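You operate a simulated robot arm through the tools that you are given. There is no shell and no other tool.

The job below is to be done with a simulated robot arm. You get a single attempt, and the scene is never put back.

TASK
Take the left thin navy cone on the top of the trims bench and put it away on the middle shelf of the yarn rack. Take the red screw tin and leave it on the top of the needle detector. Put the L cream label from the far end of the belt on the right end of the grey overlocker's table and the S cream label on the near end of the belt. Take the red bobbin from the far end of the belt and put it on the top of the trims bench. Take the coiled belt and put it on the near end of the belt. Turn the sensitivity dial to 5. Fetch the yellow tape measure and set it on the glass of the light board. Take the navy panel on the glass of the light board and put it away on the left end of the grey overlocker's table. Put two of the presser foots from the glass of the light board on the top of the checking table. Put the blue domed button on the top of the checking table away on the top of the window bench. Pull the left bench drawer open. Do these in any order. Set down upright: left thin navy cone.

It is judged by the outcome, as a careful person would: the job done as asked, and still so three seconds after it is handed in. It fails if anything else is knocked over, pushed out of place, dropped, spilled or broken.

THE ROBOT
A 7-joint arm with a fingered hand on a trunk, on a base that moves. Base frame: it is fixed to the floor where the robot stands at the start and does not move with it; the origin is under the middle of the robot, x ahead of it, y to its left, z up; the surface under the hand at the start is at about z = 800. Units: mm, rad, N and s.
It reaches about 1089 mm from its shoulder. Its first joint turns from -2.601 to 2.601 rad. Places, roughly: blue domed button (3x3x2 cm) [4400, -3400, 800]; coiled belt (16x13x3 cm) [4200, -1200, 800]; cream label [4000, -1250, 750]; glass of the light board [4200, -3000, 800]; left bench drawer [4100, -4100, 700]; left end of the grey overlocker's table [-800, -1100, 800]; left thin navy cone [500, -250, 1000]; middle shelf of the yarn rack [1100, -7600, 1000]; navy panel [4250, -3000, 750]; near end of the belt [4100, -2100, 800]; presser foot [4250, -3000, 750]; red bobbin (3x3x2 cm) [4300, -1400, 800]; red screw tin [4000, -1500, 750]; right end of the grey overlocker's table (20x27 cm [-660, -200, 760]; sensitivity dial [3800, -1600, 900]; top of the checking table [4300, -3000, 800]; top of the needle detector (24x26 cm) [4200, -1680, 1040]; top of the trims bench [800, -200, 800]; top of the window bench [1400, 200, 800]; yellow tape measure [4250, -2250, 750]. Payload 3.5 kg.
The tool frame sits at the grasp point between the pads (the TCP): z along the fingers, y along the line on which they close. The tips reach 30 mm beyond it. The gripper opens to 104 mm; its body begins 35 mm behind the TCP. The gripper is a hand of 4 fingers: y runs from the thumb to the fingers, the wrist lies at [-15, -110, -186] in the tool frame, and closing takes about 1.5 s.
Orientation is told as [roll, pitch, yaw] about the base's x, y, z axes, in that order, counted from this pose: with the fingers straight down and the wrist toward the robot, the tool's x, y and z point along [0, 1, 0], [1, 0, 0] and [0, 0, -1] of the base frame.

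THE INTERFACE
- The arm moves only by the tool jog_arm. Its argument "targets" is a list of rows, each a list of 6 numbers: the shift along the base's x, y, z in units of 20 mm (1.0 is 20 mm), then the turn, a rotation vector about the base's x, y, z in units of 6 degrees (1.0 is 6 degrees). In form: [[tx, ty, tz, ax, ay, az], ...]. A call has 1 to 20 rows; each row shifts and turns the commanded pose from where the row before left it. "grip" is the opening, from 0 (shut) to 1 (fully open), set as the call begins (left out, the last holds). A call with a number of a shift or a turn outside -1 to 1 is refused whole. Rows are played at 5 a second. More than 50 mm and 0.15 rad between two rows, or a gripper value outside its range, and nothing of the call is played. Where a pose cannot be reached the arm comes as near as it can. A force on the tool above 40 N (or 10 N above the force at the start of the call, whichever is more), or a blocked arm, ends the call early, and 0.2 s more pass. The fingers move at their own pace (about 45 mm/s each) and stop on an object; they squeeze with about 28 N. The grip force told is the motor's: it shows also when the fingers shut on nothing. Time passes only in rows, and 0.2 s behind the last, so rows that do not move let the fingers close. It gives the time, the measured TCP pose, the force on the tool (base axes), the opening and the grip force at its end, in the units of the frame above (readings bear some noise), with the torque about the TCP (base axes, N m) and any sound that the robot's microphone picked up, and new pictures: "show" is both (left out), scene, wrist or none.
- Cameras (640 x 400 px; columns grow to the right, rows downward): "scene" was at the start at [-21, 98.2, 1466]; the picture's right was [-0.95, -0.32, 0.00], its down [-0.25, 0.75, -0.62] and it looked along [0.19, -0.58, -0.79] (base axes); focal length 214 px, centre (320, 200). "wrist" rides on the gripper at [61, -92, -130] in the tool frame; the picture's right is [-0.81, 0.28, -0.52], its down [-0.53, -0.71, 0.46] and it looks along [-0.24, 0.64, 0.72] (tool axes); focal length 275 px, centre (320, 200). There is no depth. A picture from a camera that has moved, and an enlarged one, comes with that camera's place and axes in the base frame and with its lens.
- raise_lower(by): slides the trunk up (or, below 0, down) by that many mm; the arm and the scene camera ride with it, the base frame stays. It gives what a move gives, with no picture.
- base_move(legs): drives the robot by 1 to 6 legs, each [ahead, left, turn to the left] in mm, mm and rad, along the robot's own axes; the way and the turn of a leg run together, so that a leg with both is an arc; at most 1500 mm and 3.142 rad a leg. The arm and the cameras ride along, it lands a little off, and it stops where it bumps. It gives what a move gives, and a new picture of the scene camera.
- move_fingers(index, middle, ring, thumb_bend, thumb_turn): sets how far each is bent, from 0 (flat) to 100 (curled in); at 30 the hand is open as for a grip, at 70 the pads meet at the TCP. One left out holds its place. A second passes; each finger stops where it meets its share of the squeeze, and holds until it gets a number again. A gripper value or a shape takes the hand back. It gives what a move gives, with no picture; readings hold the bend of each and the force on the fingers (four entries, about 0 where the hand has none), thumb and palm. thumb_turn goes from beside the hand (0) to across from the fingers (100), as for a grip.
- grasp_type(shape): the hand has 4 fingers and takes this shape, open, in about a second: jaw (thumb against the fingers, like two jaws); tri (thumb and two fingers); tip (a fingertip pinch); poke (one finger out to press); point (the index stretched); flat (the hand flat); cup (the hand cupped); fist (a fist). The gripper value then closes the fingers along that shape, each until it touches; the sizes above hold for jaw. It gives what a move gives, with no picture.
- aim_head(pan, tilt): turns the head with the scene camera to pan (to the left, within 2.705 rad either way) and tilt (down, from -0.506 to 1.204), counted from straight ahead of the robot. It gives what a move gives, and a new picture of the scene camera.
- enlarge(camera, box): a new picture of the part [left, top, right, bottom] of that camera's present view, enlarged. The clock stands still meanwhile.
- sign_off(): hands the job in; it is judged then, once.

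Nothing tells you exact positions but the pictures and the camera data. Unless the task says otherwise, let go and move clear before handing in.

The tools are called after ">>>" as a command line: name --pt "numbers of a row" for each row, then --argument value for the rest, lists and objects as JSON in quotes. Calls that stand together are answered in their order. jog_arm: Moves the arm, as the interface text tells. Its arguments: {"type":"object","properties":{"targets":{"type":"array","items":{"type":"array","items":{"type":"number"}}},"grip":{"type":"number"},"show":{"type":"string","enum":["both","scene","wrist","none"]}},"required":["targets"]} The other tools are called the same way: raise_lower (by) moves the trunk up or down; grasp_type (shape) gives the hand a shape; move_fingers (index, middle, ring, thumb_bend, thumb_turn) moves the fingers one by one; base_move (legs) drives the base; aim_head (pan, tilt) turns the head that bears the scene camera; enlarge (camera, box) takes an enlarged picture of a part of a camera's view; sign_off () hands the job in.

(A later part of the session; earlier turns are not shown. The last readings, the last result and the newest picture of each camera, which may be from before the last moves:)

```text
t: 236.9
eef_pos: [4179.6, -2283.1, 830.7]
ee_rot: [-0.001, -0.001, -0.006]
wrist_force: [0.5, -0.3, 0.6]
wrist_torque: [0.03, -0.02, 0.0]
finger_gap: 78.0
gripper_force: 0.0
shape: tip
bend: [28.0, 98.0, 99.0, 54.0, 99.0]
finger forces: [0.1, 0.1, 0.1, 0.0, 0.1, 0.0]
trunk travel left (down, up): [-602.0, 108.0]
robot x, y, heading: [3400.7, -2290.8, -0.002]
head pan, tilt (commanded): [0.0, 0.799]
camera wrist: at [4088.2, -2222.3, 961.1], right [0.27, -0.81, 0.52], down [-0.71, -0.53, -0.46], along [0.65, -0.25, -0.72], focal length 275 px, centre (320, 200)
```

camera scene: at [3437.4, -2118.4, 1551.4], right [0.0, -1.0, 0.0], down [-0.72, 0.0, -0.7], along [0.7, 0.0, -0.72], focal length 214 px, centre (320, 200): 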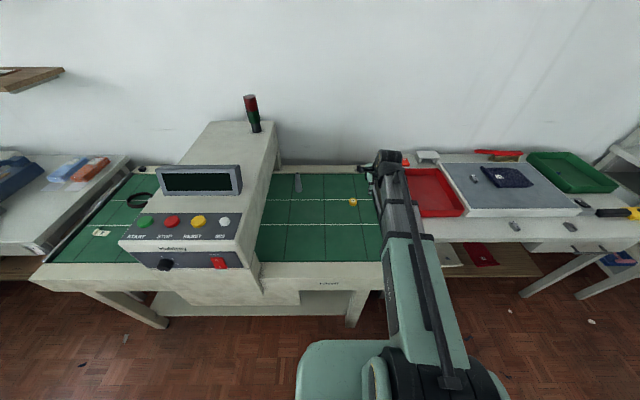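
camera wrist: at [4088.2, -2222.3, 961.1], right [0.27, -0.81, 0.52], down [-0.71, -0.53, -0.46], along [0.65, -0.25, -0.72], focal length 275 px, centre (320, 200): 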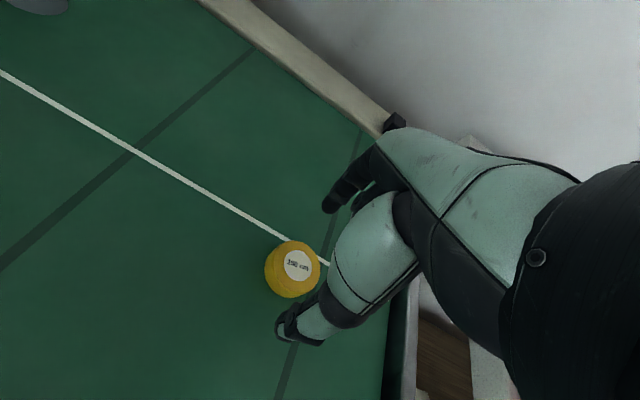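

>>> jog_arm --pt "0.08 -0.1 -0.8 0 0 0" --pt "0.08 -0.1 -0.7 0 0 0" --show "none"

>>> jog_arm --pt "0 0 -0.2 0 0 0" --pt "0 0 -0.2 0 0 0" --show "wrist"

```text
t: 237.5
eef_pos: [4183.7, -2288.3, 800.8]
ee_rot: [-0.001, -0.001, -0.006]
wrist_force: [0.1, -0.2, 0.2]
wrist_torque: [0.01, 0.01, -0.01]
finger_gap: 78.4
gripper_force: 0.1
shape: tip
bend: [28.0, 98.0, 99.0, 54.0, 99.0]
finger forces: [0.0, 0.0, 0.0, 0.1, 0.0, 0.0]
trunk travel left (down, up): [-602.0, 108.0]
robot x, y, heading: [3403.9, -2287.1, -0.003]
head pan, tilt (commanded): [0.0, 0.799]
```

```text
t: 238.1
eef_pos: [4183.1, -2285.5, 793.7]
ee_rot: [-0.001, -0.002, -0.006]
wrist_force: [-0.1, -0.4, 0.5]
wrist_torque: [-0.03, 0.02, 0.01]
finger_gap: 78.3
gripper_force: 0.0
shape: tip
bend: [28.0, 98.0, 99.0, 54.0, 99.0]
finger forces: [0.0, 0.0, 0.0, 0.1, 0.0, 0.0]
trunk travel left (down, up): [-602.0, 108.0]
robot x, y, heading: [3398.1, -2290.6, -0.004]
head pan, tilt (commanded): [0.0, 0.799]
camera wrist: at [4091.7, -2226.2, 923.4], right [0.27, -0.81, 0.52], down [-0.71, -0.53, -0.46], along [0.65, -0.25, -0.72], focal length 275 px, centre (320, 200)
```

wrist: 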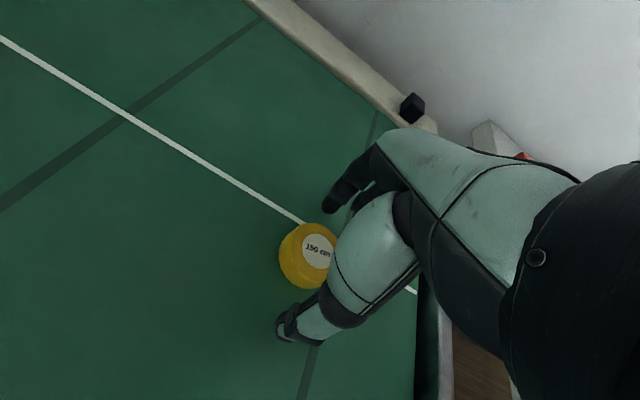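

The tape measure sits between thumb and index. Lowering slightly and pinching.

>>> jog_arm --pt "0 0 -0.2 0 0 0" --show "none"

>>> jog_arm --pt "0 0 0 0 0 0" --pt "0 0 0 0 0 0" --pt "0 0 0 0 0 0" --pt "0 0 0 0 0 0" --pt "0 0 0 0 0 0" --pt "0 0 0 0 0 0" --pt "0 0 0 0 0 0" --grip 0 --show "wrist"

```text
t: 238.5
eef_pos: [4183.2, -2286.9, 789.5]
ee_rot: [0.0, -0.004, -0.005]
wrist_force: [1.8, 0.6, 10.0]
wrist_torque: [0.01, 0.4, 0.0]
finger_gap: 77.7
gripper_force: 0.1
shape: tip
bend: [28.0, 98.0, 99.0, 54.0, 99.0]
finger forces: [0.9, 0.1, 0.0, 0.0, 9.0, 0.1]
trunk travel left (down, up): [-602.0, 108.0]
robot x, y, heading: [3401.1, -2287.2, -0.004]
head pan, tilt (commanded): [0.0, 0.799]
```

```text
t: 240.1
eef_pos: [4183.2, -2288.0, 790.0]
ee_rot: [0.0, -0.006, -0.005]
wrist_force: [-2.5, 1.0, 25.0]
wrist_torque: [0.13, 0.64, 0.02]
finger_gap: 39.6
gripper_force: 27.9
shape: tip
bend: [74.0, 100.0, 100.0, 75.0, 100.0]
finger forces: [26.0, 0.0, 0.0, 0.0, 44.6, 0.0]
trunk travel left (down, up): [-602.0, 108.0]
robot x, y, heading: [3398.0, -2287.1, -0.004]
head pan, tilt (commanded): [0.0, 0.799]
camera wrist: at [4090.0, -2226.2, 920.5], right [0.27, -0.81, 0.52], down [-0.71, -0.53, -0.46], along [0.65, -0.25, -0.72], focal length 275 px, centre (320, 200)
```

wrist: 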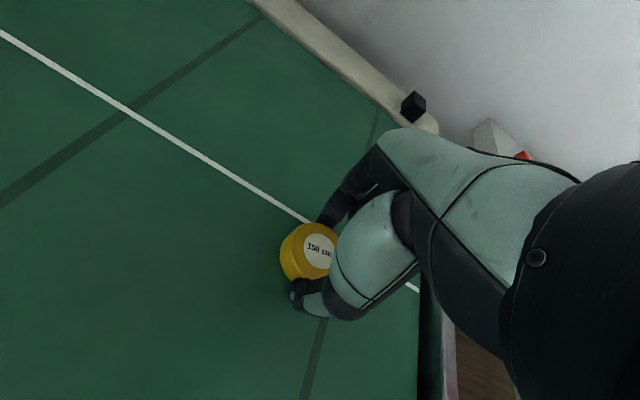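

Gripped (belt surface is about z = 755). Lifting, then carrying the tape measure to the free spot on the glass at about (4140, -2900).

>>> jog_arm --pt "0 0 0.3 0 0 0" --pt "0 0 0.7 0 0 0" --pt "0 0 1 0 0 0" --pt "0 0 1 0 0 0" --pt "0 0 1 0 0 0" --pt "0 0 1 0 0 0" --pt "0 0 1 0 0 0" --pt "0 0 1 0 0 0" --pt "0 0 1 0 0 0" --show "wrist"

>>> base_move --legs '[[-40, -613, 0.004]]'

>>> jog_arm --pt "0 0 0 0 0 0" --show "wrist"

```text
t: 242.1
eef_pos: [4185.6, -2288.0, 950.6]
ee_rot: [0.0, -0.002, -0.007]
wrist_force: [0.2, 0.0, 0.1]
wrist_torque: [0.0, 0.03, 0.02]
finger_gap: 38.5
gripper_force: 28.2
shape: tip
bend: [74.0, 100.0, 100.0, 74.0, 100.0]
finger forces: [25.3, 0.0, 0.0, 0.0, 25.3, 0.0]
trunk travel left (down, up): [-602.0, 108.0]
robot x, y, heading: [3399.5, -2287.1, -0.005]
head pan, tilt (commanded): [0.0, 0.799]
camera wrist: at [4093.1, -2226.0, 1080.2], right [0.27, -0.81, 0.52], down [-0.71, -0.53, -0.46], along [0.65, -0.25, -0.72], focal length 275 px, centre (320, 200)
```

wrist: 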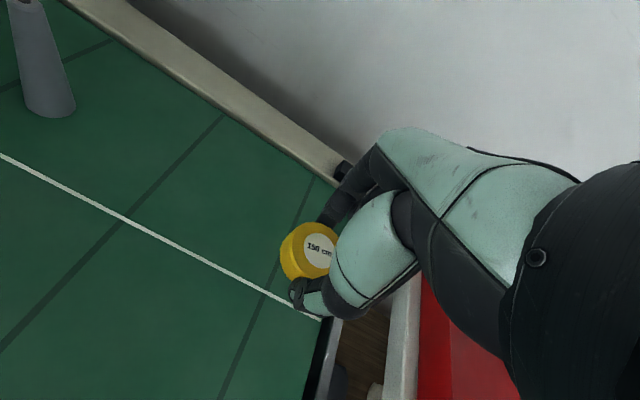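

```text
t: 245.5
eef_pos: [4144.6, -2887.0, 949.6]
ee_rot: [0.0, -0.002, 0.003]
wrist_force: [0.0, -0.3, 0.2]
wrist_torque: [-0.01, -0.02, 0.02]
finger_gap: 38.3
gripper_force: 27.4
shape: tip
bend: [74.0, 100.0, 100.0, 74.0, 100.0]
finger forces: [25.4, 0.1, 0.1, 0.0, 25.3, 0.0]
trunk travel left (down, up): [-602.0, 108.0]
robot x, y, heading: [3363.8, -2894.0, 0.004]
head pan, tilt (commanded): [0.0, 0.799]
camera scene: at [3395.8, -2724.5, 1551.4], right [0.0, -1.0, 0.0], down [-0.72, 0.0, -0.7], along [0.7, 0.0, -0.72], focal length 214 px, centre (320, 200)
```

scene: 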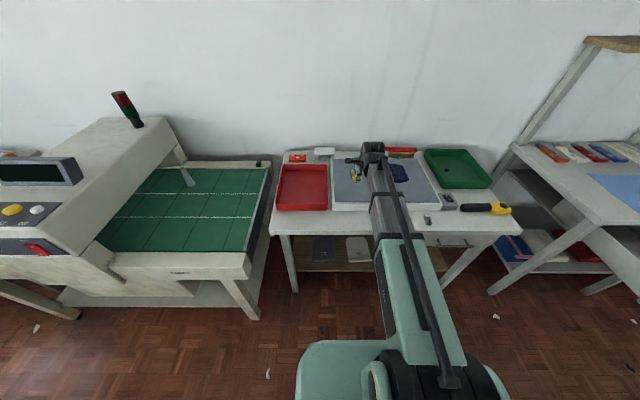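

```text
t: 245.9
eef_pos: [4145.5, -2887.8, 948.9]
ee_rot: [0.0, -0.003, 0.003]
wrist_force: [0.8, -0.8, -0.4]
wrist_torque: [-0.04, 0.02, 0.02]
finger_gap: 38.5
gripper_force: 27.7
shape: tip
bend: [74.0, 100.0, 100.0, 74.0, 100.0]
finger forces: [25.4, 0.0, 0.0, 0.0, 25.3, 0.0]
trunk travel left (down, up): [-602.0, 108.0]
robot x, y, heading: [3360.0, -2893.2, 0.006]
head pan, tilt (commanded): [0.0, 0.799]
camera wrist: at [4052.7, -2826.2, 1079.9], right [0.28, -0.81, 0.52], down [-0.71, -0.54, -0.46], along [0.65, -0.24, -0.72], focal length 275 px, centre (320, 200)
```

wrist: 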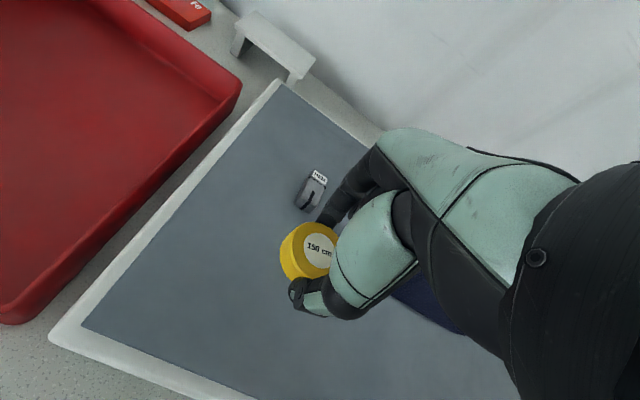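

Over the free glass area. Lowering to touch down gently.

>>> jog_arm --pt "0 -0.1 -1 0 0 0" --pt "0 -0.1 -1 0 0 0" --pt "0 0 -1 0 0 0" --show "none"

>>> jog_arm --pt "0 0 -0.1 0 0 0" --pt "0 0 -0.1 0 0 0" --show "none"

>>> jog_arm --pt "0 0 -0.08 0 0 0" --show "none"

```text
t: 246.7
eef_pos: [4145.4, -2890.4, 889.6]
ee_rot: [0.0, -0.003, 0.003]
wrist_force: [0.5, 0.2, 0.2]
wrist_torque: [0.0, 0.01, 0.0]
finger_gap: 38.6
gripper_force: 28.1
shape: tip
bend: [74.0, 100.0, 100.0, 74.0, 100.0]
finger forces: [25.2, 0.1, 0.0, 0.0, 25.3, 0.0]
trunk travel left (down, up): [-602.0, 108.0]
robot x, y, heading: [3361.9, -2894.7, 0.006]
head pan, tilt (commanded): [0.0, 0.799]
```

```text
t: 247.3
eef_pos: [4145.6, -2890.8, 885.2]
ee_rot: [0.001, -0.002, 0.003]
wrist_force: [0.5, 0.0, 0.3]
wrist_torque: [-0.01, 0.01, -0.01]
finger_gap: 38.4
gripper_force: 27.3
shape: tip
bend: [74.0, 100.0, 100.0, 74.0, 100.0]
finger forces: [25.3, 0.0, 0.0, 0.1, 25.3, 0.0]
trunk travel left (down, up): [-602.0, 108.0]
robot x, y, heading: [3360.1, -2893.2, 0.004]
head pan, tilt (commanded): [0.0, 0.799]
```

```text
t: 247.7
eef_pos: [4145.2, -2890.5, 884.1]
ee_rot: [0.001, -0.001, 0.004]
wrist_force: [0.6, -0.2, -0.3]
wrist_torque: [-0.02, 0.03, 0.01]
finger_gap: 38.7
gripper_force: 28.3
shape: tip
bend: [74.0, 100.0, 100.0, 74.0, 100.0]
finger forces: [25.3, 0.1, 0.1, 0.0, 25.3, 0.0]
trunk travel left (down, up): [-602.0, 108.0]
robot x, y, heading: [3359.8, -2892.5, 0.009]
head pan, tilt (commanded): [0.0, 0.799]
```

>>> jog_arm --pt "0 0 -0.08 0 0 0" --show "none"

>>> jog_arm --pt "0 0 -0.07 0 0 0" --show "none"

```text
t: 248.1
eef_pos: [4146.4, -2892.7, 882.2]
ee_rot: [0.001, -0.002, 0.004]
wrist_force: [0.4, 0.8, 0.3]
wrist_torque: [0.02, 0.0, 0.02]
finger_gap: 38.4
gripper_force: 28.0
shape: tip
bend: [74.0, 100.0, 100.0, 74.0, 100.0]
finger forces: [25.2, 0.0, 0.0, 0.0, 25.3, 0.0]
trunk travel left (down, up): [-602.0, 108.0]
robot x, y, heading: [3358.3, -2892.7, 0.006]
head pan, tilt (commanded): [0.0, 0.799]
```

```text
t: 248.5
eef_pos: [4145.0, -2892.6, 880.5]
ee_rot: [-0.002, -0.003, 0.003]
wrist_force: [-0.9, 0.0, -1.0]
wrist_torque: [0.0, 0.01, 0.0]
finger_gap: 38.4
gripper_force: 27.8
shape: tip
bend: [74.0, 100.0, 100.0, 74.0, 100.0]
finger forces: [25.3, 0.0, 0.0, 0.1, 25.3, 0.0]
trunk travel left (down, up): [-602.0, 108.0]
robot x, y, heading: [3363.0, -2895.2, 0.005]
head pan, tilt (commanded): [0.0, 0.799]
```

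>>> jog_arm --pt "0 0 -0.07 0 0 0" --show "none"

>>> jog_arm --pt "0 0 -0.07 0 0 0" --show "none"

>>> jog_arm --pt "0 0 -0.07 0 0 0" --show "wrist"

```text
t: 248.9
eef_pos: [4146.1, -2892.3, 880.6]
ee_rot: [0.0, -0.005, 0.003]
wrist_force: [-1.4, -0.4, 9.1]
wrist_torque: [0.03, 0.2, 0.02]
finger_gap: 38.7
gripper_force: 28.1
shape: tip
bend: [74.0, 100.0, 100.0, 75.0, 100.0]
finger forces: [25.7, 0.0, 0.1, 0.0, 33.7, 0.1]
trunk travel left (down, up): [-602.0, 108.0]
robot x, y, heading: [3360.7, -2892.9, 0.006]
head pan, tilt (commanded): [0.0, 0.799]
```

```text
t: 249.3
eef_pos: [4145.5, -2891.1, 879.7]
ee_rot: [-0.001, -0.007, 0.004]
wrist_force: [0.4, -1.2, 24.6]
wrist_torque: [0.11, 0.5, 0.01]
finger_gap: 38.5
gripper_force: 28.5
shape: tip
bend: [74.0, 100.0, 100.0, 75.0, 100.0]
finger forces: [28.2, 0.0, 0.0, 0.0, 46.8, 0.1]
trunk travel left (down, up): [-602.0, 108.0]
robot x, y, heading: [3357.8, -2894.6, 0.003]
head pan, tilt (commanded): [0.0, 0.799]
```

```text
t: 249.7
eef_pos: [4144.6, -2892.1, 880.0]
ee_rot: [-0.001, -0.009, 0.003]
wrist_force: [0.5, -0.4, 38.0]
wrist_torque: [0.1, 0.52, -0.01]
finger_gap: 38.6
gripper_force: 28.4
shape: tip
bend: [74.0, 100.0, 100.0, 75.0, 100.0]
finger forces: [34.0, 0.0, 0.0, 0.0, 54.8, 0.1]
trunk travel left (down, up): [-602.0, 108.0]
robot x, y, heading: [3359.4, -2896.3, 0.006]
head pan, tilt (commanded): [0.0, 0.799]
camera wrist: at [4051.0, -2830.5, 1010.2], right [0.27, -0.81, 0.52], down [-0.71, -0.54, -0.46], along [0.65, -0.24, -0.72], focal length 275 px, centre (320, 200)
```

wrist: 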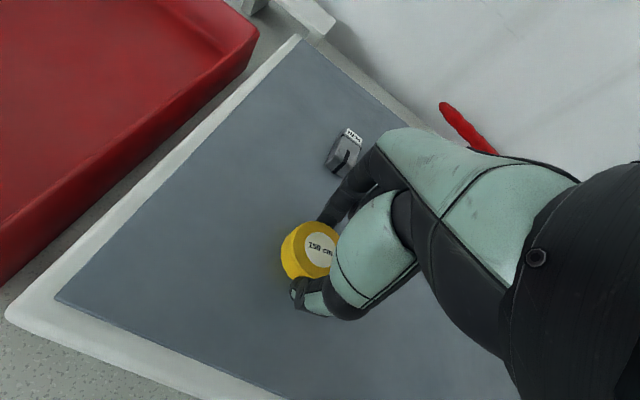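

Touching. Relieving the pressure slightly and releasing.

>>> jog_arm --pt "0 0 0.12 0 0 0" --pt "0 0 0 0 0 0" --show "none"

>>> jog_arm --pt "0 0 0 0 0 0" --pt "0 0 0 0 0 0" --pt "0 0 0 0 0 0" --pt "0 0 0 0 0 0" --grip 0.65 --show "none"

>>> jog_arm --pt "0 0 0.5 0 0 0" --pt "0 0 1 0 0 0" --pt "0 0 1 0 0 0" --pt "0 0 1 0 0 0" --pt "0 0 1 0 0 0" --show "wrist"

```text
t: 250.3
eef_pos: [4144.7, -2890.9, 880.3]
ee_rot: [0.001, -0.005, 0.003]
wrist_force: [1.7, -0.5, 28.0]
wrist_torque: [0.06, -0.17, 0.0]
finger_gap: 38.9
gripper_force: 27.5
shape: tip
bend: [74.0, 100.0, 100.0, 75.0, 100.0]
finger forces: [39.9, 0.0, 0.1, 0.0, 37.8, 0.0]
trunk travel left (down, up): [-602.0, 108.0]
robot x, y, heading: [3363.8, -2891.1, 0.008]
head pan, tilt (commanded): [0.0, 0.799]
```

```text
t: 251.3
eef_pos: [4144.3, -2892.2, 881.4]
ee_rot: [0.0, -0.006, 0.004]
wrist_force: [1.1, -0.5, 26.4]
wrist_torque: [0.1, 0.07, -0.01]
finger_gap: 55.5
gripper_force: 0.1
shape: tip
bend: [73.0, 98.0, 99.0, 69.0, 100.0]
finger forces: [10.4, 0.0, 0.0, 0.0, 15.1, 0.1]
trunk travel left (down, up): [-602.0, 108.0]
robot x, y, heading: [3360.2, -2892.3, 0.006]
head pan, tilt (commanded): [0.0, 0.799]
```

```text
t: 252.5
eef_pos: [4146.1, -2890.2, 970.3]
ee_rot: [0.0, -0.002, 0.003]
wrist_force: [0.5, 0.2, 0.0]
wrist_torque: [0.0, -0.02, 0.0]
finger_gap: 67.4
gripper_force: 0.0
shape: tip
bend: [29.0, 98.0, 99.0, 62.0, 100.0]
finger forces: [0.0, 0.0, 0.1, 0.0, 0.1, 0.0]
trunk travel left (down, up): [-602.0, 108.0]
robot x, y, heading: [3358.4, -2893.1, 0.007]
head pan, tilt (commanded): [0.0, 0.799]
camera wrist: at [4052.8, -2830.2, 1099.8], right [0.28, -0.81, 0.52], down [-0.71, -0.54, -0.46], along [0.65, -0.24, -0.72], focal length 275 px, centre (320, 200)
```

wrist: 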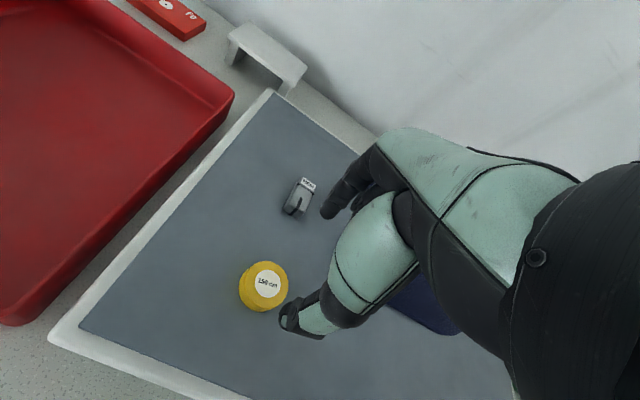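

Tape measure is on the glass. Now to the far end of the belt: raising the hand high enough to clear the detector and driving left.

>>> jog_arm --pt "-0.8 0 1 0 0 0" --pt "-0.8 0 1 0 0 0" --pt "-0.8 0 1 0 0 0" --pt "-0.8 0 1 0 0 0" --pt "-0.8 0 1 0 0 0" --pt "-0.8 0 1 0 0 0" --pt "-0.8 0 1 0 0 0" --pt "-0.8 0 1 0 0 0" --show "none"

>>> raise_lower --by 105

>>> base_move --legs '[[0, 1450, 0]]'

```text
t: 254.3
eef_pos: [4017.6, -2890.3, 1128.7]
ee_rot: [-0.003, -0.006, 0.004]
wrist_force: [-0.9, -0.7, 0.9]
wrist_torque: [0.0, 0.02, 0.01]
finger_gap: 67.4
gripper_force: 0.0
shape: tip
bend: [29.0, 98.0, 99.0, 62.0, 100.0]
finger forces: [0.0, 0.1, 0.0, 0.0, 0.0, 0.0]
trunk travel left (down, up): [-602.0, 108.0]
robot x, y, heading: [3363.7, -2892.1, 0.007]
head pan, tilt (commanded): [0.0, 0.799]
```

```text
t: 255.7
eef_pos: [4018.2, -2889.3, 1233.0]
ee_rot: [0.001, -0.002, 0.003]
wrist_force: [0.3, 0.0, 0.1]
wrist_torque: [0.05, -0.02, 0.0]
finger_gap: 67.3
gripper_force: 0.1
shape: tip
bend: [29.0, 98.0, 99.0, 62.0, 100.0]
finger forces: [0.0, 0.0, 0.1, 0.0, 0.1, 0.0]
trunk travel left (down, up): [-707.0, 3.0]
robot x, y, heading: [3357.3, -2895.3, 0.006]
head pan, tilt (commanded): [0.0, 0.799]
```

```text
t: 263.0
eef_pos: [4020.2, -1423.6, 1233.1]
ee_rot: [-0.001, -0.001, -0.009]
wrist_force: [-0.5, -0.5, -0.1]
wrist_torque: [-0.01, 0.0, 0.0]
finger_gap: 67.4
gripper_force: 0.1
shape: tip
bend: [29.0, 98.0, 99.0, 62.0, 100.0]
finger forces: [0.0, 0.1, 0.0, 0.0, 0.1, 0.0]
trunk travel left (down, up): [-707.0, 3.0]
robot x, y, heading: [3364.1, -1420.9, -0.015]
head pan, tilt (commanded): [0.0, 0.799]
camera scene: at [3400.1, -1250.2, 1656.3], right [-0.01, -1.0, 0.0], down [-0.72, 0.01, -0.7], along [0.7, -0.01, -0.72], focal length 214 px, centre (320, 200)
```

scene: 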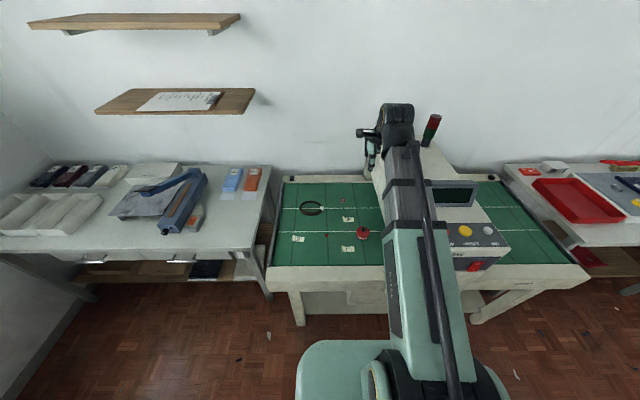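

The far end of the belt is in view. Zooming on the items there.

>>> enlarge --camera "scene" --box '[260, 160, 420, 280]'

>>> jog_arm --pt "0 0 0 0 0 0" --show "wrist"

```text
3.33 times, centred on (340, 220) of scene
camera zoom: at [3400.1, -1250.2, 1656.3], right [-0.01, -1.0, 0.0], down [-0.72, 0.01, -0.7], along [0.7, -0.01, -0.72], focal length 715 px, centre (253, 133)
```

zoom: 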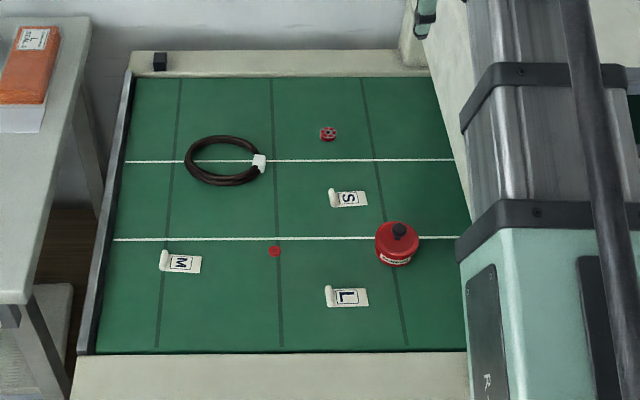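

```text
t: 263.4
eef_pos: [4019.1, -1425.8, 1233.3]
ee_rot: [0.0, -0.002, -0.009]
wrist_force: [-0.6, -0.3, 0.5]
wrist_torque: [0.05, 0.02, 0.02]
finger_gap: 67.1
gripper_force: 0.1
shape: tip
bend: [29.0, 98.0, 99.0, 62.0, 100.0]
finger forces: [0.0, 0.1, 0.1, 0.1, 0.0, 0.0]
trunk travel left (down, up): [-707.0, 3.0]
robot x, y, heading: [3361.1, -1421.3, -0.009]
head pan, tilt (commanded): [0.0, 0.799]
camera wrist: at [3927.8, -1362.8, 1363.7], right [0.27, -0.81, 0.52], down [-0.72, -0.53, -0.46], along [0.64, -0.25, -0.72], focal length 275 px, centre (320, 200)
```

wrist: 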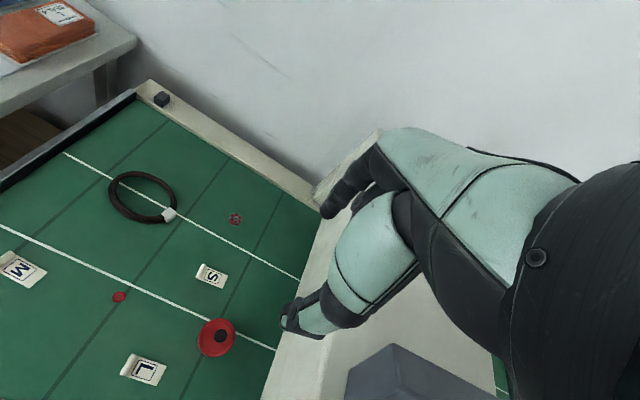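

I can see the coil, red bobbin, S, M and L labels and the red tin with its knob. Checking the clearance between the tin and the detector arch.

>>> enlarge --camera "wrist" --box '[170, 170, 490, 400]'

>>> aim_head --pan -0.35 --tilt 0.6

```text
1.74 times, centred on (330, 285) of wrist
camera zoom: at [3927.8, -1362.8, 1363.7], right [0.27, -0.81, 0.52], down [-0.72, -0.53, -0.46], along [0.64, -0.25, -0.72], focal length 479 px, centre (303, 52)
```

zoom: 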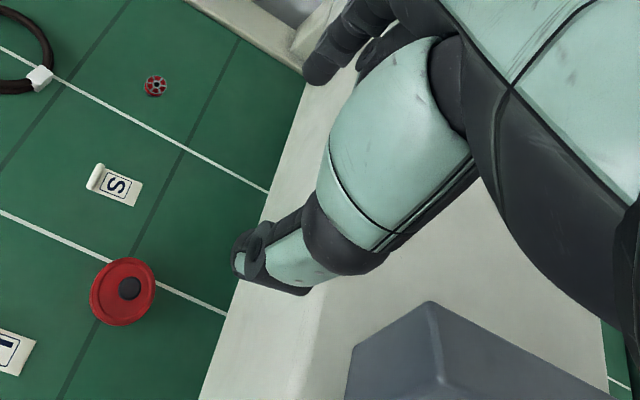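

```text
t: 264.2
eef_pos: [4019.3, -1424.3, 1234.6]
ee_rot: [0.0, -0.002, -0.01]
wrist_force: [0.3, 0.4, -0.4]
wrist_torque: [0.0, -0.02, -0.03]
finger_gap: 67.1
gripper_force: 0.0
shape: tip
bend: [29.0, 98.0, 99.0, 62.0, 100.0]
finger forces: [0.0, 0.0, 0.0, 0.0, 0.1, 0.1]
trunk travel left (down, up): [-707.0, 3.0]
robot x, y, heading: [3365.1, -1416.0, -0.012]
head pan, tilt (commanded): [-0.351, 0.6]
camera scene: at [3402.3, -1280.8, 1673.2], right [-0.35, -0.94, 0.0], down [-0.53, 0.2, -0.82], along [0.77, -0.29, -0.57], focal length 214 px, centre (320, 200)
```

scene: 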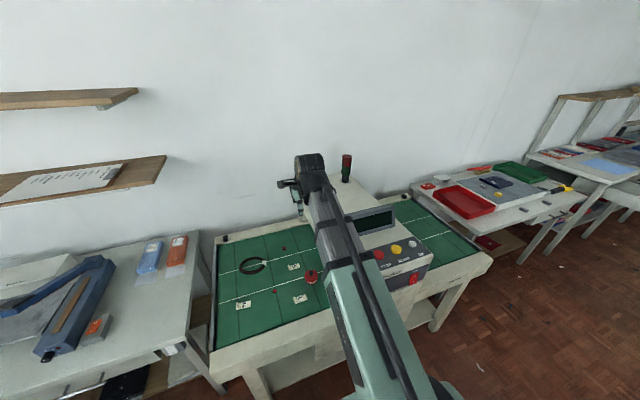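

The arch face is at about y = -1552, the tin's edge about 46 mm away from it, so a straight descent works. Switching to the jaw shape and going above the tin.

>>> raise_lower --by -105

>>> grasp_type --shape "jaw"

>>> jog_arm --pt "0.05 -0.25 -0.95 0 0 0.1" --pt "0.05 -0.25 -0.95 0 0 0" --pt "0.05 -0.25 -0.95 0 0 0" --pt "0.05 -0.25 -0.95 0 0 0" --pt "0.05 -0.25 -0.95 0 0 0" --pt "0.05 -0.25 -0.95 0 0 0" --pt "0.05 -0.25 -0.95 0 0 0" --pt "0.05 -0.25 -0.95 0 0 0" --pt "0 -0.1 -0.95 0 0 0" --pt "0 0 -0.95 0 0 0" --grip 1

```text
t: 265.6
eef_pos: [4019.2, -1425.3, 1128.7]
ee_rot: [0.0, 0.0, -0.009]
wrist_force: [-0.5, -1.3, 0.8]
wrist_torque: [0.0, 0.01, 0.03]
finger_gap: 67.2
gripper_force: 0.0
shape: tip
bend: [29.0, 98.0, 99.0, 62.0, 100.0]
finger forces: [0.0, 0.0, 0.1, 0.0, 0.0, 0.0]
trunk travel left (down, up): [-602.0, 108.0]
robot x, y, heading: [3365.8, -1421.7, -0.011]
head pan, tilt (commanded): [-0.351, 0.6]
```

```text
t: 266.5
eef_pos: [4020.0, -1424.4, 1127.9]
ee_rot: [0.0, -0.002, -0.01]
wrist_force: [0.5, 0.4, 0.1]
wrist_torque: [0.01, 0.03, 0.01]
finger_gap: 104.0
gripper_force: 0.0
shape: jaw
bend: [30.0, 30.0, 30.0, 30.0, 98.0]
finger forces: [0.0, 0.1, 0.0, 0.0, 0.1, 0.0]
trunk travel left (down, up): [-602.0, 108.0]
robot x, y, heading: [3361.5, -1417.9, -0.011]
head pan, tilt (commanded): [-0.351, 0.6]
```

```text
t: 268.7
eef_pos: [4028.4, -1467.4, 939.3]
ee_rot: [0.0, -0.002, 0.003]
wrist_force: [1.3, -0.1, -0.7]
wrist_torque: [0.0, -0.03, 0.0]
finger_gap: 103.9
gripper_force: 0.1
shape: jaw
bend: [30.0, 30.0, 30.0, 30.0, 98.0]
finger forces: [0.0, 0.1, 0.0, 0.0, 0.1, 0.0]
trunk travel left (down, up): [-602.0, 108.0]
robot x, y, heading: [3366.6, -1417.9, -0.007]
head pan, tilt (commanded): [-0.351, 0.6]
camera scene: at [3402.3, -1280.9, 1568.3], right [-0.35, -0.94, 0.0], down [-0.53, 0.2, -0.83], along [0.77, -0.29, -0.56], focal length 214 px, centre (320, 200)
camera wrist: at [3936.4, -1406.1, 1068.5], right [0.28, -0.81, 0.52], down [-0.71, -0.53, -0.46], along [0.65, -0.24, -0.72], focal length 275 px, centre (320, 200)
```

scene: 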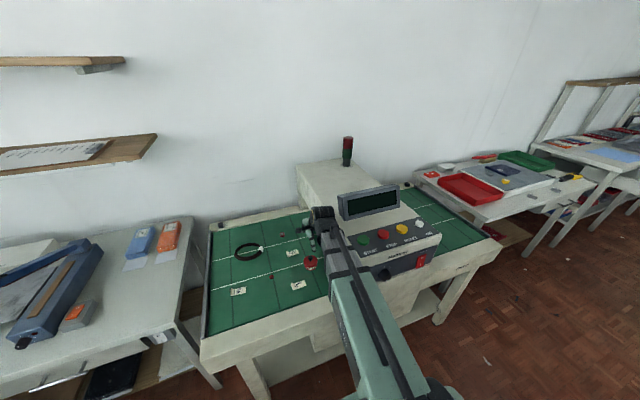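
wrist: 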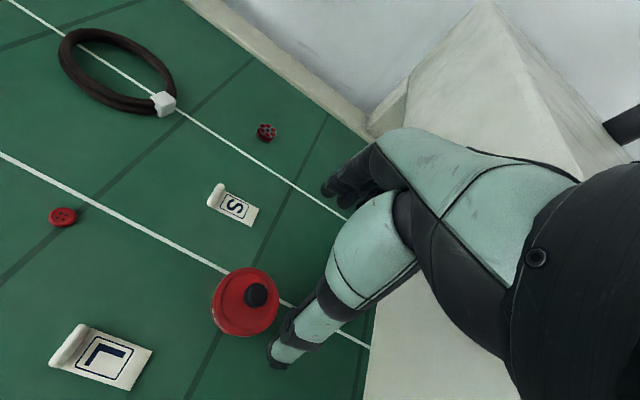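

The tin is about 69 mm across and low, centred near (4025, -1468). Descending around it.

>>> jog_arm --pt "-0.03 0 -1 0 0 0" --pt "-0.03 0 -1 0 0 0" --pt "-0.03 0 -1 0 0 0" --pt "-0.03 0 -1 0 0 0" --pt "-0.03 0 -1 0 0 0" --pt "0 0 -1 0 0 0" --show "wrist"

```text
t: 270.1
eef_pos: [4024.7, -1467.5, 817.5]
ee_rot: [0.001, -0.003, 0.001]
wrist_force: [-0.4, 0.5, 1.1]
wrist_torque: [0.03, 0.03, -0.01]
finger_gap: 103.6
gripper_force: 0.0
shape: jaw
bend: [30.0, 30.0, 30.0, 30.0, 98.0]
finger forces: [0.0, 0.1, 0.0, 0.0, 0.0, 0.0]
trunk travel left (down, up): [-602.0, 108.0]
robot x, y, heading: [3364.2, -1420.6, -0.007]
head pan, tilt (commanded): [-0.351, 0.6]
camera wrist: at [3931.6, -1406.9, 949.4], right [0.27, -0.81, 0.52], down [-0.71, -0.53, -0.46], along [0.65, -0.24, -0.72], focal length 275 px, centre (320, 200)
```

wrist: 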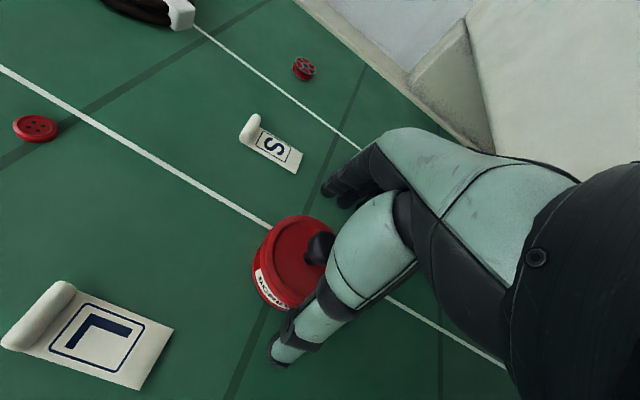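

>>> jog_arm --pt "0 0 -0.6 0 0 0" --pt "0 0 -0.4 0 0 0" --show "none"

>>> jog_arm --pt "0 0 0 0 0 0" --pt "0 0 0 0 0 0" --pt "0 0 0 0 0 0" --pt "0 0 0 0 0 0" --pt "0 0 0 0 0 0" --pt "0 0 0 0 0 0" --pt "0 0 0 0 0 0" --grip 0.2 --show "wrist"

```text
t: 270.7
eef_pos: [4023.7, -1467.5, 800.2]
ee_rot: [0.0, 0.0, 0.002]
wrist_force: [-0.2, 0.2, -0.1]
wrist_torque: [0.02, -0.01, 0.01]
finger_gap: 104.0
gripper_force: 0.1
shape: jaw
bend: [30.0, 30.0, 30.0, 30.0, 98.0]
finger forces: [0.0, 0.0, 0.0, 0.0, 0.0, 0.0]
trunk travel left (down, up): [-602.0, 108.0]
robot x, y, heading: [3363.0, -1417.6, -0.009]
head pan, tilt (commanded): [-0.351, 0.6]
```

```text
t: 272.3
eef_pos: [4024.0, -1465.0, 799.2]
ee_rot: [0.001, -0.002, 0.0]
wrist_force: [-0.2, 0.4, -1.6]
wrist_torque: [-0.01, 0.03, 0.01]
finger_gap: 50.6
gripper_force: 27.7
shape: jaw
bend: [74.0, 47.0, 49.0, 70.0, 100.0]
finger forces: [15.8, 8.7, 0.0, 0.1, 25.0, 0.0]
trunk travel left (down, up): [-602.0, 108.0]
robot x, y, heading: [3361.9, -1418.2, -0.007]
head pan, tilt (commanded): [-0.351, 0.6]
heard: snap
camera wrist: at [3931.2, -1405.6, 929.3], right [0.28, -0.81, 0.52], down [-0.71, -0.53, -0.46], along [0.65, -0.24, -0.72], focal length 275 px, centre (320, 200)
```

wrist: 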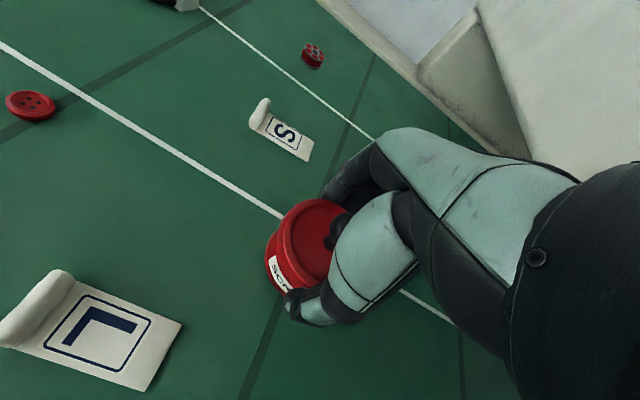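

A snap was heard. I'll look closely at the tin before lifting.

>>> enlarge --camera "wrist" --box '[230, 160, 390, 340]'

>>> enlarge --camera "scene" --box '[260, 200, 380, 300]'

```text
2.22 times, centred on (310, 250) of wrist
camera zoom: at [3931.2, -1405.6, 929.3], right [0.28, -0.81, 0.52], down [-0.71, -0.53, -0.46], along [0.65, -0.24, -0.72], focal length 612 px, centre (342, 89)
```

zoom: 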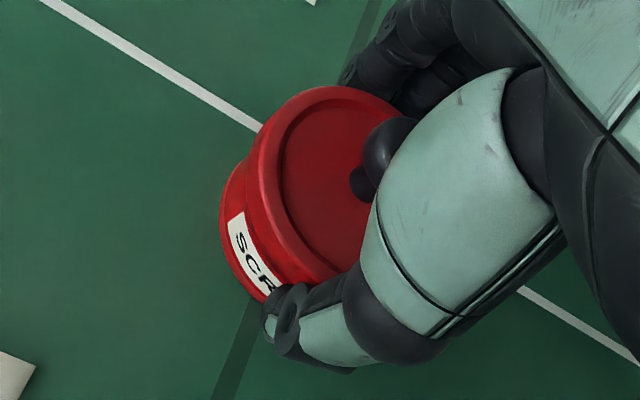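

```text
4.00 times, centred on (320, 250) of scene
camera zoom: at [3402.4, -1280.9, 1568.2], right [-0.35, -0.94, 0.0], down [-0.53, 0.2, -0.83], along [0.77, -0.29, -0.56], focal length 858 px, centre (320, 0)
```

zoom: 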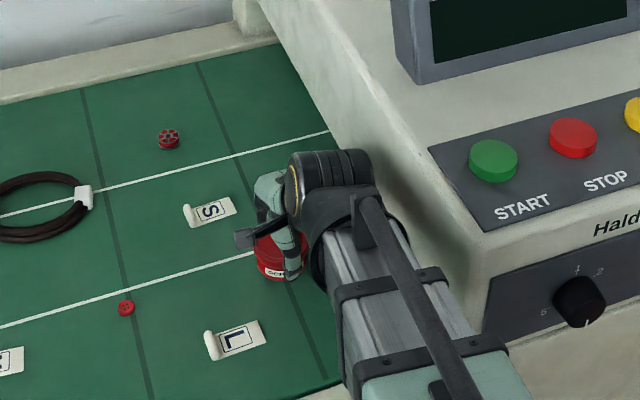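

The tin looks intact in the grip. I'll lift by only a few mm and check the whole tin comes up together.

>>> jog_arm --pt "0 0 0.3 0 0 0" --pt "0 0 0.3 0 0 0" --pt "0 0 0.4 0 0 0" --show "wrist"

>>> enlarge --camera "wrist" --box '[230, 160, 390, 340]'

>>> enlarge --camera "scene" --box '[280, 230, 340, 280]'

```text
t: 273.1
eef_pos: [4024.0, -1466.0, 817.6]
ee_rot: [0.0, -0.003, 0.001]
wrist_force: [-0.3, 0.1, -1.1]
wrist_torque: [-0.01, -0.03, 0.0]
finger_gap: 50.6
gripper_force: 27.7
shape: jaw
bend: [74.0, 47.0, 49.0, 70.0, 100.0]
finger forces: [15.8, 8.8, 0.0, 0.1, 25.0, 0.1]
trunk travel left (down, up): [-602.0, 108.0]
robot x, y, heading: [3361.9, -1421.1, -0.008]
head pan, tilt (commanded): [-0.351, 0.6]
camera wrist: at [3931.7, -1405.1, 948.6], right [0.27, -0.81, 0.52], down [-0.71, -0.53, -0.46], along [0.65, -0.24, -0.72], focal length 275 px, centre (320, 200)
```

wrist: 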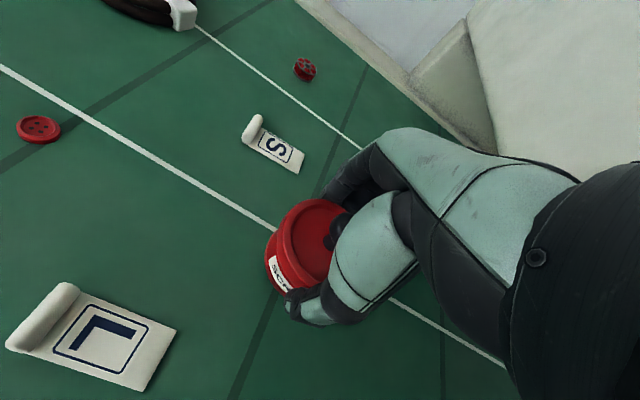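

```text
2.22 times, centred on (310, 250) of wrist
camera zoom: at [3931.7, -1405.1, 948.6], right [0.27, -0.81, 0.52], down [-0.71, -0.53, -0.46], along [0.65, -0.24, -0.72], focal length 612 px, centre (342, 89)
```

zoom: 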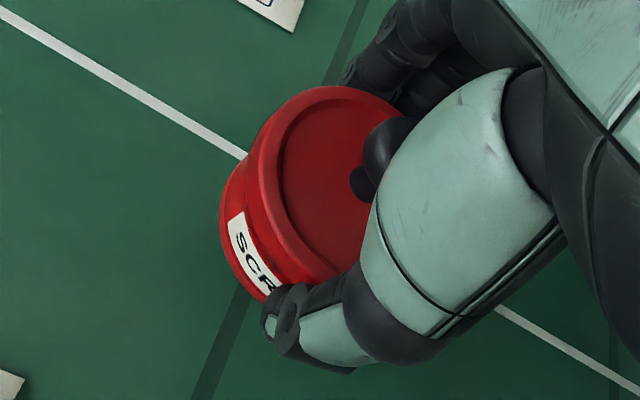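

```text
8.00 times, centred on (310, 255) of scene
camera zoom: at [3402.4, -1280.9, 1568.2], right [-0.35, -0.94, 0.0], down [-0.53, 0.2, -0.83], along [0.77, -0.29, -0.56], focal length 1716 px, centre (400, -240)
```

zoom: 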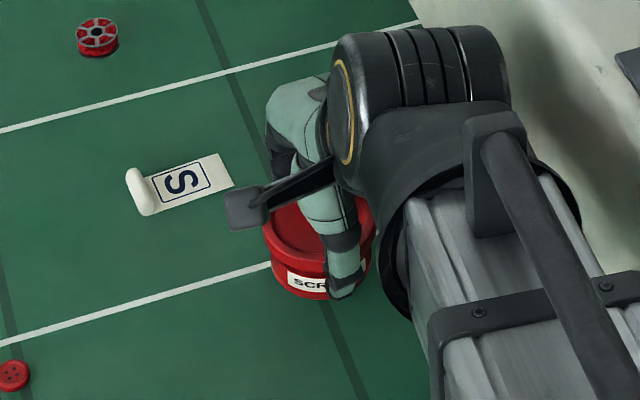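

The whole tin lifts together. Raising it above the detector.

>>> jog_arm --pt "0 0 1 0 0 0" --pt "0 0 1 0 0 0" --pt "0 0 1 0 0 0" --pt "0 0 1 0 0 0" --pt "0 0 1 0 0 0" --pt "0 0 1 0 0 0" --pt "0 0 1 0 0 0" --pt "0 0 1 0 0 0" --pt "0 0 1 0 0 0" --pt "0 0 1 0 0 0" --pt "0 0 1 0 0 0" --pt "0 0 1 0 0 0" --pt "0 0 1 0 0 0" --pt "0 0 1 0 0 0" --pt "0 0 1 0 0 0" --pt "0 0 1 0 0 0" --pt "0 0 1 0 0 0"

>>> aim_head --pan -0.5 --tilt 0.8

```text
t: 276.7
eef_pos: [4026.5, -1466.7, 1158.5]
ee_rot: [0.0, -0.002, 0.002]
wrist_force: [-0.3, 0.3, -1.9]
wrist_torque: [-0.02, -0.04, 0.03]
finger_gap: 50.1
gripper_force: 27.8
shape: jaw
bend: [74.0, 47.0, 49.0, 70.0, 100.0]
finger forces: [15.5, 9.1, 0.0, 0.0, 24.7, 0.0]
trunk travel left (down, up): [-602.0, 108.0]
robot x, y, heading: [3362.7, -1419.2, -0.008]
head pan, tilt (commanded): [-0.351, 0.6]
camera scene: at [3402.4, -1280.9, 1568.2], right [-0.35, -0.94, 0.0], down [-0.53, 0.2, -0.83], along [0.77, -0.29, -0.56], focal length 214 px, centre (320, 200)
camera wrist: at [3933.5, -1406.3, 1288.7], right [0.28, -0.81, 0.52], down [-0.71, -0.53, -0.46], along [0.65, -0.24, -0.72], focal length 275 px, centre (320, 200)
```

scene: 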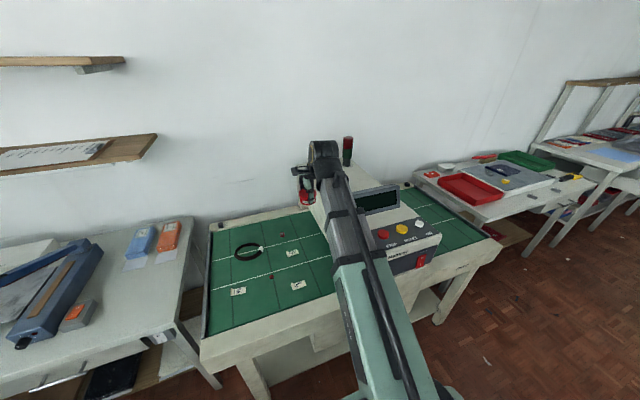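
wrist: 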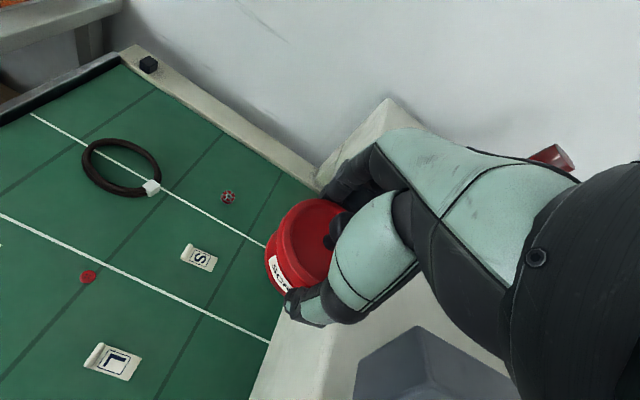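

```text
t: 277.4
eef_pos: [4025.6, -1466.4, 1157.8]
ee_rot: [0.001, -0.002, 0.001]
wrist_force: [0.0, -0.8, -2.6]
wrist_torque: [0.05, -0.02, -0.01]
finger_gap: 50.0
gripper_force: 27.7
shape: jaw
bend: [74.0, 47.0, 49.0, 70.0, 100.0]
finger forces: [15.5, 8.9, 0.0, 0.0, 24.7, 0.0]
trunk travel left (down, up): [-602.0, 108.0]
robot x, y, heading: [3363.0, -1419.1, -0.008]
head pan, tilt (commanded): [-0.499, 0.799]
camera scene: at [3390.2, -1289.0, 1551.4], right [-0.49, -0.87, 0.0], down [-0.63, 0.35, -0.7], along [0.61, -0.34, -0.72], focal length 214 px, centre (320, 200)
```

scene: 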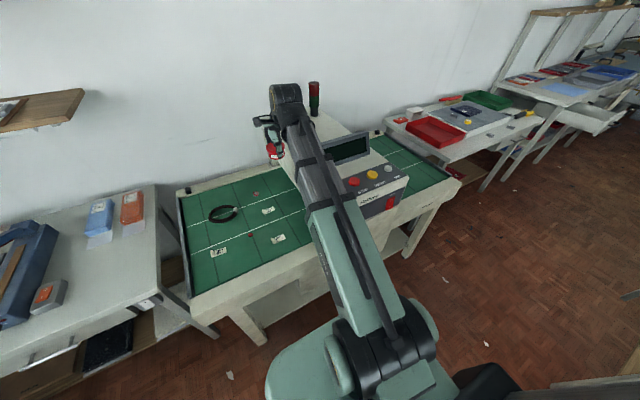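

Moving forward first (to stay clear of the display), then right to above the detector's top.

>>> jog_arm --pt "0.92 0 0.2 0 0 0" --pt "0.92 0 0.2 0 0 0" --pt "0.92 0 0.2 0 0 0" --pt "0.92 0 0.2 0 0 0" --pt "0.92 0 0.2 0 0 0" --pt "0.92 0 0 0 0 0" --pt "0.92 0 0 0 0 0" --pt "0.92 0 0 0 0 0" --pt "0.92 0 0 0 0 0" --show "none"

>>> base_move --legs '[[0, -205, 0.008]]'

>>> jog_arm --pt "0 0 0 0 0 0" --show "wrist"

```text
t: 279.4
eef_pos: [4192.7, -1466.4, 1176.5]
ee_rot: [0.001, -0.001, 0.002]
wrist_force: [0.6, -0.1, -1.6]
wrist_torque: [0.03, 0.0, -0.01]
finger_gap: 50.4
gripper_force: 27.9
shape: jaw
bend: [74.0, 47.0, 49.0, 70.0, 100.0]
finger forces: [15.6, 8.9, 0.1, 0.1, 24.5, 0.1]
trunk travel left (down, up): [-602.0, 108.0]
robot x, y, heading: [3367.1, -1414.9, -0.009]
head pan, tilt (commanded): [-0.499, 0.799]
```

```text
t: 281.1
eef_pos: [4191.9, -1666.0, 1177.6]
ee_rot: [-0.002, 0.0, 0.01]
wrist_force: [0.4, -0.2, -1.2]
wrist_torque: [0.0, -0.01, -0.03]
finger_gap: 50.4
gripper_force: 27.9
shape: jaw
bend: [74.0, 47.0, 49.0, 70.0, 100.0]
finger forces: [15.5, 8.9, 0.1, 0.0, 24.7, 0.0]
trunk travel left (down, up): [-602.0, 108.0]
robot x, y, heading: [3364.8, -1624.0, 0.004]
head pan, tilt (commanded): [-0.499, 0.799]
camera scene: at [3388.4, -1496.4, 1551.4], right [-0.48, -0.88, 0.0], down [-0.63, 0.34, -0.7], along [0.61, -0.33, -0.72], focal length 214 px, centre (320, 200)
```

scene: 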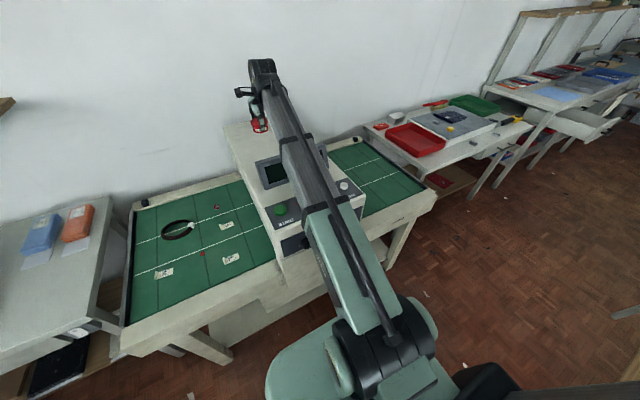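

```text
t: 281.5
eef_pos: [4191.1, -1664.6, 1177.9]
ee_rot: [-0.001, -0.003, 0.009]
wrist_force: [-0.2, 0.0, -1.4]
wrist_torque: [-0.01, -0.02, 0.02]
finger_gap: 50.2
gripper_force: 28.3
shape: jaw
bend: [74.0, 47.0, 49.0, 70.0, 100.0]
finger forces: [15.6, 9.0, 0.0, 0.0, 24.6, 0.0]
trunk travel left (down, up): [-602.0, 108.0]
robot x, y, heading: [3366.3, -1626.0, -0.001]
head pan, tilt (commanded): [-0.499, 0.799]
camera wrist: at [4098.3, -1605.9, 1307.5], right [0.28, -0.81, 0.52], down [-0.71, -0.54, -0.46], along [0.65, -0.24, -0.72], focal length 275 px, centre (320, 200)
```

wrist: 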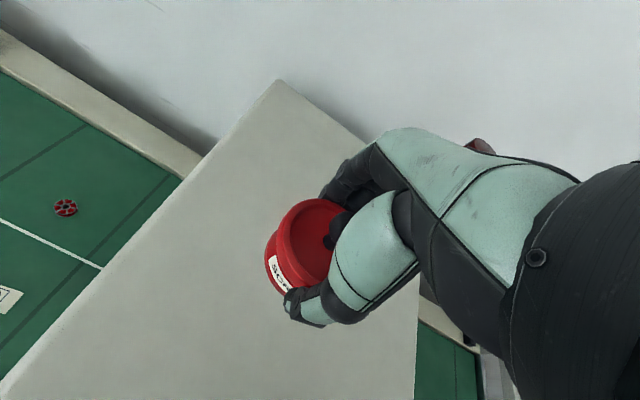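

The tin is over the flat top. Lowering to near, then slow touch-down.

>>> jog_arm --pt "0 -0.4 -1 0 0 0" --pt "0 -0.4 -1 0 0 0" --pt "0 -0.3 -1 0 0 0" --pt "0 0 -1 0 0 0" --show "wrist"

>>> jog_arm --pt "0 0 -0.12 0 0 0" --pt "0 0 -0.12 0 0 0" --show "none"

```text
t: 282.5
eef_pos: [4190.3, -1687.3, 1096.2]
ee_rot: [0.001, 0.0, 0.01]
wrist_force: [1.0, -0.1, -2.8]
wrist_torque: [-0.01, 0.0, 0.0]
finger_gap: 50.2
gripper_force: 27.9
shape: jaw
bend: [74.0, 47.0, 49.0, 70.0, 100.0]
finger forces: [15.5, 9.0, 0.0, 0.0, 24.5, 0.1]
trunk travel left (down, up): [-602.0, 108.0]
robot x, y, heading: [3358.8, -1629.1, 0.002]
head pan, tilt (commanded): [-0.499, 0.799]
camera wrist: at [4097.7, -1628.5, 1226.5], right [0.28, -0.81, 0.52], down [-0.71, -0.54, -0.46], along [0.65, -0.24, -0.72], focal length 275 px, centre (320, 200)
```

wrist: 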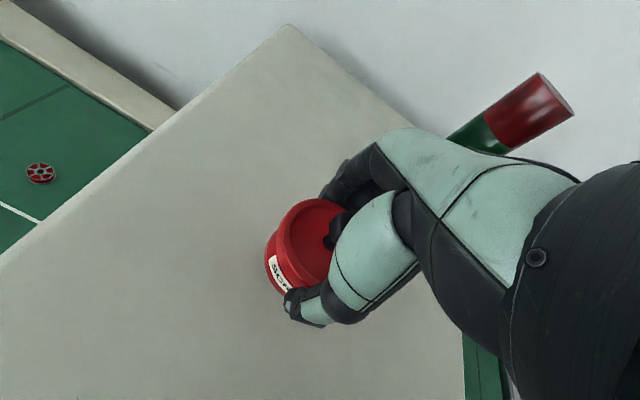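

```text
t: 283.1
eef_pos: [4191.3, -1687.7, 1091.5]
ee_rot: [0.001, -0.001, 0.01]
wrist_force: [0.9, -0.6, -2.1]
wrist_torque: [0.0, 0.01, -0.01]
finger_gap: 50.6
gripper_force: 28.2
shape: jaw
bend: [74.0, 47.0, 49.0, 70.0, 100.0]
finger forces: [15.5, 9.0, 0.1, 0.0, 24.6, 0.0]
trunk travel left (down, up): [-602.0, 108.0]
robot x, y, heading: [3363.3, -1623.8, 0.007]
head pan, tilt (commanded): [-0.499, 0.799]
```

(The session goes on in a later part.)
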